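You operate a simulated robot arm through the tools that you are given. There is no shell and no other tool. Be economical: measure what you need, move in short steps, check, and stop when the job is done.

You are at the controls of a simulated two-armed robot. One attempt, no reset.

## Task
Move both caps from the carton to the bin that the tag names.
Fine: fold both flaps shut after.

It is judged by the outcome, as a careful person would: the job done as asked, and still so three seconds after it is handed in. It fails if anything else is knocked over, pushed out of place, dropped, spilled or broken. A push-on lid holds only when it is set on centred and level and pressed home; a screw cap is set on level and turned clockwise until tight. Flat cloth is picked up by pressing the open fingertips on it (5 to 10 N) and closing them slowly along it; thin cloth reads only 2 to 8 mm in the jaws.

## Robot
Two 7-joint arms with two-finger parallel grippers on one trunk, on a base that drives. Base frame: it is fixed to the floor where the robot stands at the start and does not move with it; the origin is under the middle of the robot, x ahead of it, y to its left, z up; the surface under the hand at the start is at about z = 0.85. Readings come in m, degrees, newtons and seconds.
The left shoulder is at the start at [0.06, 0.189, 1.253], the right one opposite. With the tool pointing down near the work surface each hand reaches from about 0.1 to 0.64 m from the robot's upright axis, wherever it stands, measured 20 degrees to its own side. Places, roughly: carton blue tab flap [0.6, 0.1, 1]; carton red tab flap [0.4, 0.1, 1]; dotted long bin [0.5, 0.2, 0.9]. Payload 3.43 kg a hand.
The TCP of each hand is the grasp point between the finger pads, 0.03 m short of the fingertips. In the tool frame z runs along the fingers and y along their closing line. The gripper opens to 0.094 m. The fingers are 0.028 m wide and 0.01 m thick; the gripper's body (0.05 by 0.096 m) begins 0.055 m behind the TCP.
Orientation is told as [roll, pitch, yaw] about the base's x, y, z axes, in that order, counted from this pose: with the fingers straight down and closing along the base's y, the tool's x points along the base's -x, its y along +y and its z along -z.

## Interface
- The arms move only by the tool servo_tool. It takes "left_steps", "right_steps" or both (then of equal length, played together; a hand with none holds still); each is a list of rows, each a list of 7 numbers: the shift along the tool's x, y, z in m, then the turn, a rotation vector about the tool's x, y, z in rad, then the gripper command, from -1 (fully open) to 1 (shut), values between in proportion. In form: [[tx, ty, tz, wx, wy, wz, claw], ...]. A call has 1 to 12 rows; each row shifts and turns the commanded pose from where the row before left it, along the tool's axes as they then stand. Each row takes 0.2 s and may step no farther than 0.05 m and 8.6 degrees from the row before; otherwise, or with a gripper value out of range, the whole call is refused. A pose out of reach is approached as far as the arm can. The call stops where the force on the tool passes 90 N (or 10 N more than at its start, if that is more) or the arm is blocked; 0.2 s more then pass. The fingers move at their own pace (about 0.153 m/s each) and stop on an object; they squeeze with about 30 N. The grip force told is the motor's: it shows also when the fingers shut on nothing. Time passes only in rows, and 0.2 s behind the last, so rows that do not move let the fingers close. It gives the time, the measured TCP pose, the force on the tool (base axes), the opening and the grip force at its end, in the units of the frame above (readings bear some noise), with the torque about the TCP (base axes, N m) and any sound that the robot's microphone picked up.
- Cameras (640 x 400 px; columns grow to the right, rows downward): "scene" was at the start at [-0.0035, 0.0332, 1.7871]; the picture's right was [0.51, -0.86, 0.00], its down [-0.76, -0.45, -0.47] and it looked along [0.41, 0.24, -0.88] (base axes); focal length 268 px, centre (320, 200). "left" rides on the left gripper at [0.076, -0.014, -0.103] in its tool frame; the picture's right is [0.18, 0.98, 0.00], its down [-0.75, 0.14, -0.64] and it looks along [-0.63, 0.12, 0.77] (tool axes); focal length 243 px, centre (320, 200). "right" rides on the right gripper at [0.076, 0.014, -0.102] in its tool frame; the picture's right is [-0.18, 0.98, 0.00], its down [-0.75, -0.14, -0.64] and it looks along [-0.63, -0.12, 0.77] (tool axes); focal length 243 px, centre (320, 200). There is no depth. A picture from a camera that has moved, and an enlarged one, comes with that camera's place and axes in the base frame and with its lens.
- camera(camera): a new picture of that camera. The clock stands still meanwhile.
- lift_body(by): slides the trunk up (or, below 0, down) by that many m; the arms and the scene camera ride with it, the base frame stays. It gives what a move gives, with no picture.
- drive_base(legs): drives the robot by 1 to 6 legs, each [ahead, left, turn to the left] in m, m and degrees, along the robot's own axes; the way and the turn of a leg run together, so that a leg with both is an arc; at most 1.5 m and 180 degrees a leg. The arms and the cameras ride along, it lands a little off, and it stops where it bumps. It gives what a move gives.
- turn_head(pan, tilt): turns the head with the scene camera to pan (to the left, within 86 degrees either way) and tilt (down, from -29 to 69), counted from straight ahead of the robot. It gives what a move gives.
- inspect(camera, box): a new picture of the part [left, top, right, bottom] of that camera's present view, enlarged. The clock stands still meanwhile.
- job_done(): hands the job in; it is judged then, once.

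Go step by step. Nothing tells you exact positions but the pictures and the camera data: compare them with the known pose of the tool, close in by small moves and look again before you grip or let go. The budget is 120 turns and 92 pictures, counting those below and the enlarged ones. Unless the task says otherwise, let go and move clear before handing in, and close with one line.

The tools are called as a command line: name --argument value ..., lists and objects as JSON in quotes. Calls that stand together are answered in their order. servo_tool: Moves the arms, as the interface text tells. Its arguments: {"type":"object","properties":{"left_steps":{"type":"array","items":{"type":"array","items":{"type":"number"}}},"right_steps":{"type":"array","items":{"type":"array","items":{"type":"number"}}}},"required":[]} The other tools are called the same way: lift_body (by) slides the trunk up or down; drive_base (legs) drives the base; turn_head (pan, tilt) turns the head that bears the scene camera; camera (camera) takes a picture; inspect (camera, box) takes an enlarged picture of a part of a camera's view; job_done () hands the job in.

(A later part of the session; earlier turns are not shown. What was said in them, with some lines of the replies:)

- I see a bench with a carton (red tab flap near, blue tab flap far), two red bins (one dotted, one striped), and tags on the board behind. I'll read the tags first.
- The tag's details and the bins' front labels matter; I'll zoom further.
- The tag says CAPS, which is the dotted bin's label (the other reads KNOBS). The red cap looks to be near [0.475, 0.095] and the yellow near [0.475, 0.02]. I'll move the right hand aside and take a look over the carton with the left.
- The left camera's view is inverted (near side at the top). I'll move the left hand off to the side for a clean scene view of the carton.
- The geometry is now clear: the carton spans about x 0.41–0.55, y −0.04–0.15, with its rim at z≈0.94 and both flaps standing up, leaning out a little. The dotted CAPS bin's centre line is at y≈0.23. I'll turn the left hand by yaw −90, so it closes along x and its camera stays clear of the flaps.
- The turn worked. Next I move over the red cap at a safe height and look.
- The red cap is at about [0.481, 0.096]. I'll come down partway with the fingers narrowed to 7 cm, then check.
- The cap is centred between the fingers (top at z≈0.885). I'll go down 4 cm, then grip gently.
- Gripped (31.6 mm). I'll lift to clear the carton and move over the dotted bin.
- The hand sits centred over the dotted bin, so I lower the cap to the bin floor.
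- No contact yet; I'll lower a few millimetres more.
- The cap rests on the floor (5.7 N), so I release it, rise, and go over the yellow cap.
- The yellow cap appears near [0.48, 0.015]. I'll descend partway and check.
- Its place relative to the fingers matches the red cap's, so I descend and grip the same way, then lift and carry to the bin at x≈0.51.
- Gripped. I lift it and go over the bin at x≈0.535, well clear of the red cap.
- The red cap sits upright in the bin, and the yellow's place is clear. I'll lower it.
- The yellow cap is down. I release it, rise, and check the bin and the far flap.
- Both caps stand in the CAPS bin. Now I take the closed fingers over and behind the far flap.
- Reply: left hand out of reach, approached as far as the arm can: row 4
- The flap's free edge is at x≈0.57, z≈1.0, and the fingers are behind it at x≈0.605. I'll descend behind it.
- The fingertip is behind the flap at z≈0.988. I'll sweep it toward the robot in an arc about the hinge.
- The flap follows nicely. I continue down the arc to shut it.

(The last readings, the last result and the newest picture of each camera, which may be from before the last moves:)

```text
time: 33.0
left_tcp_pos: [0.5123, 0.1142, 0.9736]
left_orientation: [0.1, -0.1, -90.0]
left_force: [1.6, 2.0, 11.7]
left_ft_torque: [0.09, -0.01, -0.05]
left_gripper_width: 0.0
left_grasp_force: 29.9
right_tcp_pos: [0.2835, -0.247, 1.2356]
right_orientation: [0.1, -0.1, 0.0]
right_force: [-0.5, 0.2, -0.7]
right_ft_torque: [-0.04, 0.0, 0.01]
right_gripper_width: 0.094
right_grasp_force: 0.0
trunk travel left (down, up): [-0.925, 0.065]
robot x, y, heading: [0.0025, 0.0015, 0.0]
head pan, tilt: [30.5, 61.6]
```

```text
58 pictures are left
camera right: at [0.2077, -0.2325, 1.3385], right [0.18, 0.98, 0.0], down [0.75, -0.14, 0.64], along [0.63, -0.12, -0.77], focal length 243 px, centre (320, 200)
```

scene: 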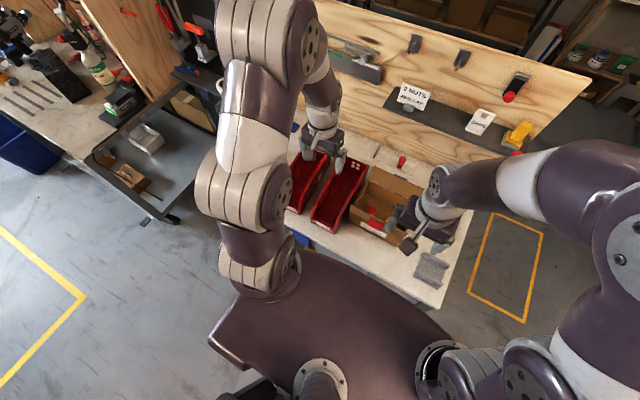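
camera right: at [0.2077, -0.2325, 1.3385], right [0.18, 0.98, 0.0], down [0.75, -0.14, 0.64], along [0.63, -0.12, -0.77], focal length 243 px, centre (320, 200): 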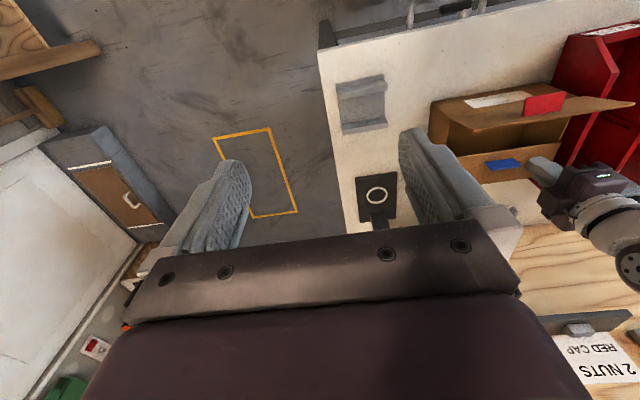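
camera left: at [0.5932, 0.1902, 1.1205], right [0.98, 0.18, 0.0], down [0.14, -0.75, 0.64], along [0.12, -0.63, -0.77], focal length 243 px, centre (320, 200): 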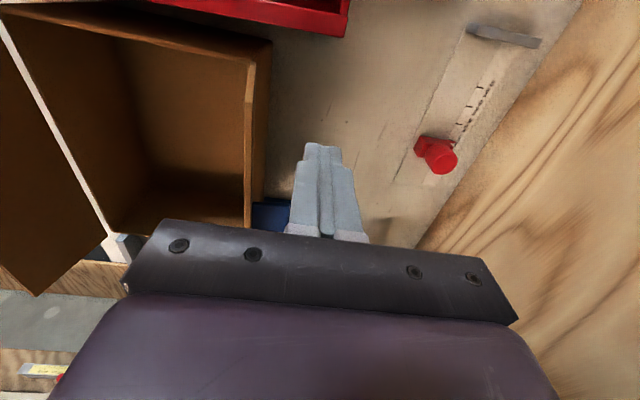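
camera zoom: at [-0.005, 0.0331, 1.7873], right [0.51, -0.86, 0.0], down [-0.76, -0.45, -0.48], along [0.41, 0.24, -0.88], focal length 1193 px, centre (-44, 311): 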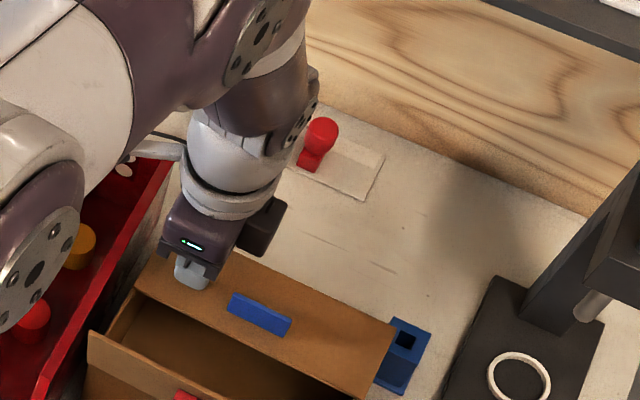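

It meets a stop at 11.7 N. I'll lift off straight up and see whether the flap stays.

servo_tool --left_steps '[[0, 0, -0.03, 0, 0, 0, 1], [0, 0, -0.045, 0, 0, 0, 1], [0, 0, -0.045, 0, 0, 0, 1], [0.03, 0, -0.02, 0, 0, 0, 1], [0.04, 0, 0, 0, 0, 0, 1], [0.04, 0, 0, 0, 0, 0, 1], [0, 0, 0, 0, 0, 0, 1]]'

inspect --camera "scene" --box '[310, 140, 454, 230]'

camera --camera "left"

```text
time: 34.6
left_tcp_pos: [0.5094, 0.2208, 1.1105]
left_orientation: [0.0, 0.0, -90.0]
left_force: [-0.2, 0.2, -0.3]
left_ft_torque: [0.0, 0.0, 0.02]
left_gripper_width: 0.0
left_grasp_force: 30.0
right_tcp_pos: [0.2858, -0.2477, 1.235]
right_orientation: [0.0, -0.1, 0.0]
right_force: [-0.2, 0.2, -0.8]
right_ft_torque: [-0.02, -0.01, 0.01]
right_gripper_width: 0.0937
right_grasp_force: 0.0
trunk travel left (down, up): [-0.925, 0.065]
robot x, y, heading: [0.0001, 0.0008, 0.0]
head pan, tilt: [30.5, 61.6]
```

```text
4.44 times, centred on (382, 185) of scene
camera zoom: at [-0.0036, 0.0324, 1.7871], right [0.51, -0.86, 0.0], down [-0.76, -0.45, -0.48], along [0.41, 0.24, -0.88], focal length 1193 px, centre (44, 267)
```

zoom: 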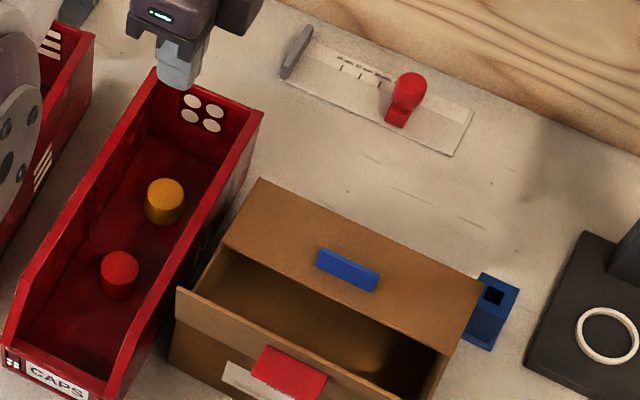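

```text
56 pictures are left
camera left: at [0.4962, 0.2972, 1.2138], right [0.98, 0.18, 0.0], down [0.14, -0.75, 0.64], along [0.12, -0.63, -0.77], focal length 243 px, centre (320, 200)
```

left: 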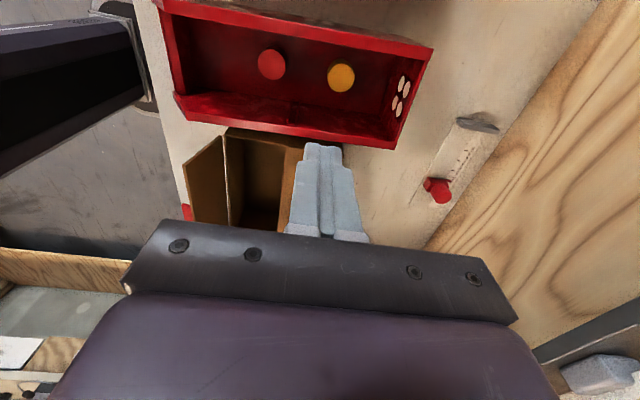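

The far flap stays shut, flat. Now the near flap: I move the closed fingers to its robot side at y≈0.11, left of the red tab.

servo_tool --left_steps '[[-0.022, -0.032, 0, 0, 0, 0, 1], [-0.022, -0.032, 0, 0, 0, 0, 1], [-0.022, -0.032, 0, 0, 0, 0, 1], [-0.022, -0.032, 0, 0, 0, 0, 1], [-0.022, -0.033, 0, 0, 0, 0, 1], [0, 0, 0, 0, 0, 0, 1]]'

camera --camera "left"

inspect --camera "scene" --box '[310, 150, 454, 240]'

```text
time: 36.0
left_tcp_pos: [0.3496, 0.1139, 1.1133]
left_orientation: [-0.1, 0.0, -90.0]
left_force: [-0.1, -0.1, -0.5]
left_ft_torque: [0.02, -0.01, 0.0]
left_gripper_width: 0.0
left_grasp_force: 30.2
right_tcp_pos: [0.2849, -0.2458, 1.236]
right_orientation: [-0.1, 0.0, -0.1]
right_force: [-0.2, 0.7, 0.6]
right_ft_torque: [-0.02, 0.01, 0.01]
right_gripper_width: 0.0939
right_grasp_force: 0.1
trunk travel left (down, up): [-0.925, 0.065]
robot x, y, heading: [-0.0006, 0.0005, 0.1]
head pan, tilt: [30.5, 61.6]
```

```text
55 pictures are left
camera left: at [0.3366, 0.1905, 1.2153], right [0.98, 0.18, 0.0], down [0.14, -0.75, 0.64], along [0.12, -0.63, -0.77], focal length 243 px, centre (320, 200)
```

left: 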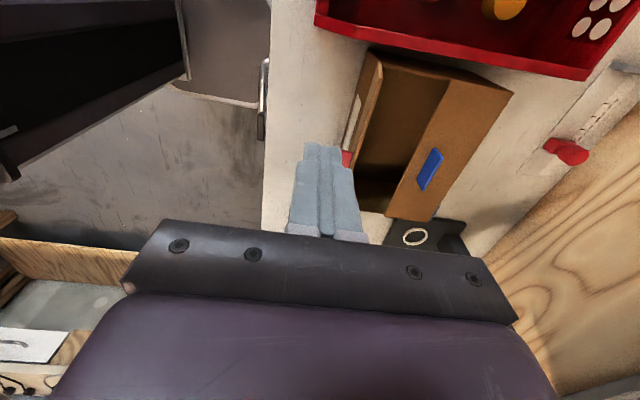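

```text
4.44 times, centred on (382, 195) of scene
camera zoom: at [-0.0027, 0.0337, 1.7871], right [0.51, -0.86, 0.0], down [-0.76, -0.45, -0.47], along [0.41, 0.24, -0.88], focal length 1193 px, centre (44, 222)
```

zoom: 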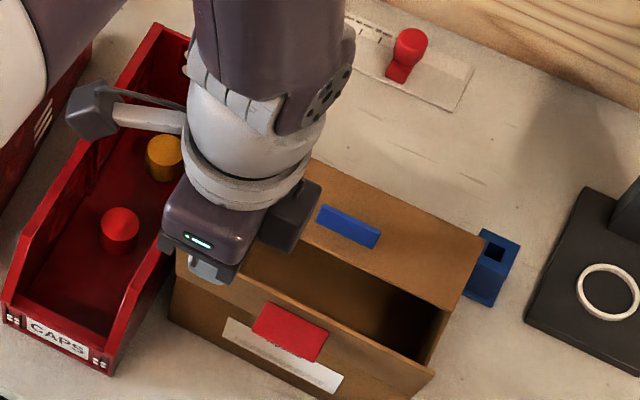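

The free edge is at x≈0.386 and the fingers at 0.35, so there's clearance. I descend, then sweep forward in the mirrored arc.

servo_tool --left_steps '[[0, 0, 0.035, 0, 0, 0, 1], [0, 0, 0.035, 0, 0, 0, 1], [0, 0, 0.025, 0, 0, 0, 1], [0, 0.012, -0.001, 0, 0, 0, 1], [0, 0.012, -0.001, 0, 0, 0, 1], [0, 0.012, 0, 0, 0, 0, 1], [0, 0.012, 0, 0, 0, 0, 1], [0, 0.013, 0.002, 0, 0, 0, 1], [0, 0.012, 0.005, 0, 0, 0, 1], [0, 0.013, 0.011, 0, 0, 0, 1], [0, 0, 0, 0, 0, 0, 1]]'

inspect --camera "scene" --box '[310, 150, 454, 240]'

camera --camera "left"

```text
time: 38.4
left_tcp_pos: [0.4357, 0.1114, 1.0029]
left_orientation: [0.0, 0.1, -90.0]
left_force: [0.1, 0.2, -0.5]
left_ft_torque: [0.01, 0.01, 0.0]
left_gripper_width: 0.0
left_grasp_force: 29.9
right_tcp_pos: [0.2857, -0.2455, 1.236]
right_orientation: [0.0, 0.0, -0.1]
right_force: [0.2, 0.2, -0.2]
right_ft_torque: [-0.01, -0.03, 0.02]
right_gripper_width: 0.0943
right_grasp_force: 0.1
trunk travel left (down, up): [-0.925, 0.065]
robot x, y, heading: [0.0023, 0.0012, -0.1]
head pan, tilt: [30.5, 61.6]
```

```text
4.44 times, centred on (382, 195) of scene
camera zoom: at [-0.0038, 0.0331, 1.7871], right [0.51, -0.86, 0.0], down [-0.76, -0.45, -0.48], along [0.41, 0.24, -0.88], focal length 1193 px, centre (44, 222)
```

zoom: 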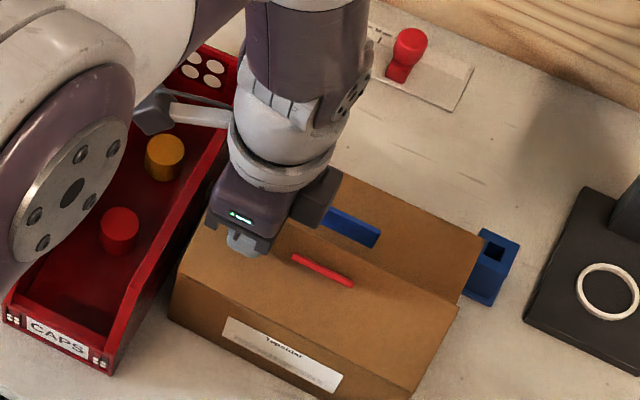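

```text
52 pictures are left
camera left: at [0.4233, 0.1887, 1.1054], right [0.98, 0.18, 0.0], down [0.14, -0.75, 0.64], along [0.12, -0.63, -0.77], focal length 243 px, centre (320, 200)
```

left: 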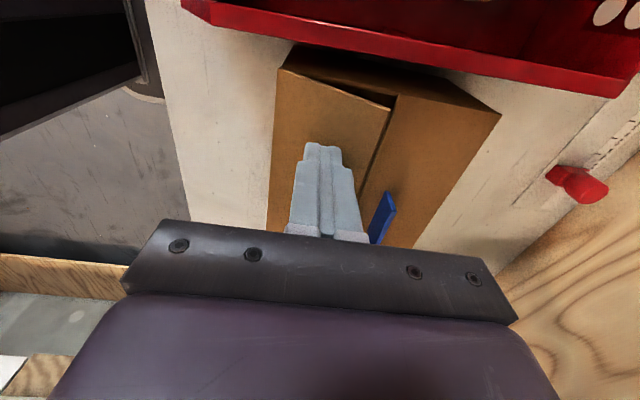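

The near flap is over and about half closed. I finish the arc downward.

servo_tool --left_steps '[[0, 0.005, 0.008, 0, 0, 0, 1], [0, 0.004, 0.008, 0, 0, 0, 1], [0, 0.002, 0.007, 0, 0, 0, 1], [0, 0.001, 0.006, 0, 0, 0, 1], [0, 0, 0, 0, 0, 0, 1]]'

camera --camera "left"

```text
time: 39.6
left_tcp_pos: [0.4474, 0.1129, 0.9746]
left_orientation: [0.1, 0.0, -90.1]
left_force: [-1.1, 1.9, 14.9]
left_ft_torque: [0.06, 0.06, -0.06]
left_gripper_width: 0.0
left_grasp_force: 30.1
right_tcp_pos: [0.2836, -0.2461, 1.2349]
right_orientation: [0.0, -0.2, -0.1]
right_force: [-1.0, 0.1, 0.4]
right_ft_torque: [0.0, -0.02, -0.02]
right_gripper_width: 0.0941
right_grasp_force: 0.0
trunk travel left (down, up): [-0.925, 0.065]
robot x, y, heading: [0.0005, 0.0011, 0.3]
head pan, tilt: [30.5, 61.6]
```

```text
51 pictures are left
camera left: at [0.4347, 0.1896, 1.0766], right [0.98, 0.18, 0.0], down [0.14, -0.75, 0.64], along [0.12, -0.63, -0.77], focal length 243 px, centre (320, 200)
```

left: 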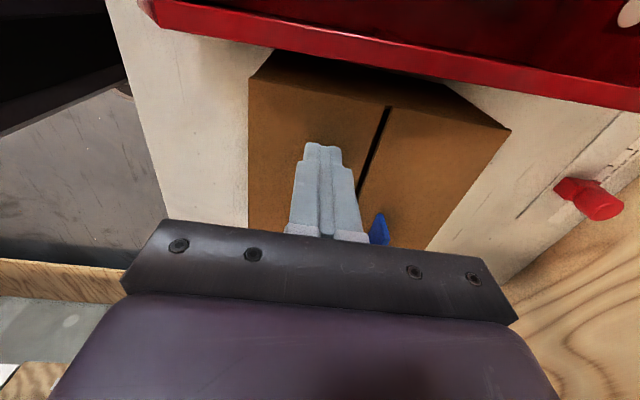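

Both flaps now look level, meeting in the middle. I'll lift off and move clear, then wait a few seconds to see that they hold.

servo_tool --left_steps '[[0, 0, -0.03, 0, 0, 0, 1], [0, 0, -0.045, 0, 0, 0, 1], [0, 0, -0.045, 0, 0, 0, 1], [0, 0, -0.04, 0, 0, 0, 1], [0.04, -0.03, 0, 0, 0, 0, 1], [0.04, -0.03, 0, 0, 0, 0, 1], [0.04, -0.03, 0, 0, 0, 0, 0], [0.04, -0.03, 0, 0, 0, 0, 0], [0.04, -0.03, 0, 0, 0, 0, 0], [0.04, 0, 0, 0, 0, 0, 0], [0.04, 0, 0, 0, 0, 0, 0], [0, 0, 0, 0, 0, 0, 0]]'

inspect --camera "scene" --box '[280, 130, 472, 250]'

inspect --camera "right" --box '[400, 60, 640, 210]'

```text
time: 42.2
left_tcp_pos: [0.2993, 0.3913, 1.1327]
left_orientation: [0.0, 0.0, -90.0]
left_force: [-0.1, 0.3, 0.1]
left_ft_torque: [-0.03, -0.01, -0.03]
left_gripper_width: 0.047
left_grasp_force: 0.0
right_tcp_pos: [0.2845, -0.2476, 1.2349]
right_orientation: [0.0, 0.0, 0.0]
right_force: [0.1, 0.1, 0.0]
right_ft_torque: [-0.02, 0.01, 0.0]
right_gripper_width: 0.0941
right_grasp_force: 0.1
trunk travel left (down, up): [-0.925, 0.065]
robot x, y, heading: [0.0012, -0.0004, -0.1]
head pan, tilt: [30.5, 61.6]
```

```text
3.33 times, centred on (376, 190) of scene
camera zoom: at [-0.0042, 0.0325, 1.7871], right [0.51, -0.86, 0.0], down [-0.76, -0.45, -0.48], along [0.41, 0.24, -0.88], focal length 895 px, centre (133, 233)
```

zoom: 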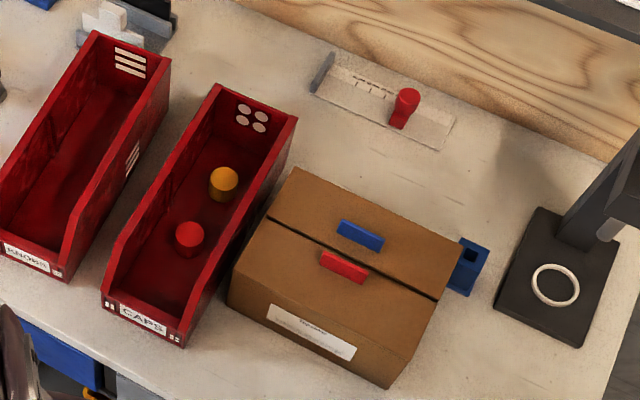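

```text
2.67 times, centred on (520, 135) of right
camera zoom: at [0.2082, -0.233, 1.3381], right [0.18, 0.98, 0.0], down [0.75, -0.14, 0.64], along [0.63, -0.12, -0.77], focal length 647 px, centre (-213, 373)
```

zoom: 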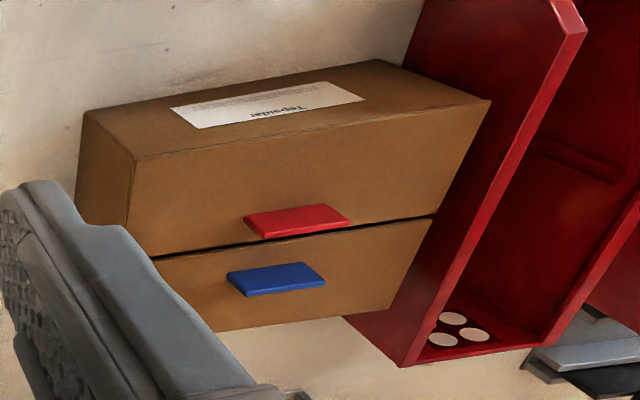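

Both flaps are shut flat and holding, both caps stand in the dotted CAPS bin, nothing else has moved, and the hands are clear. I hand it in.

job_done

```text
The job is handed in.
```

Both caps are in the dotted bin labelled CAPS, as the tag says, and both carton flaps are folded shut and held flat after I let go.
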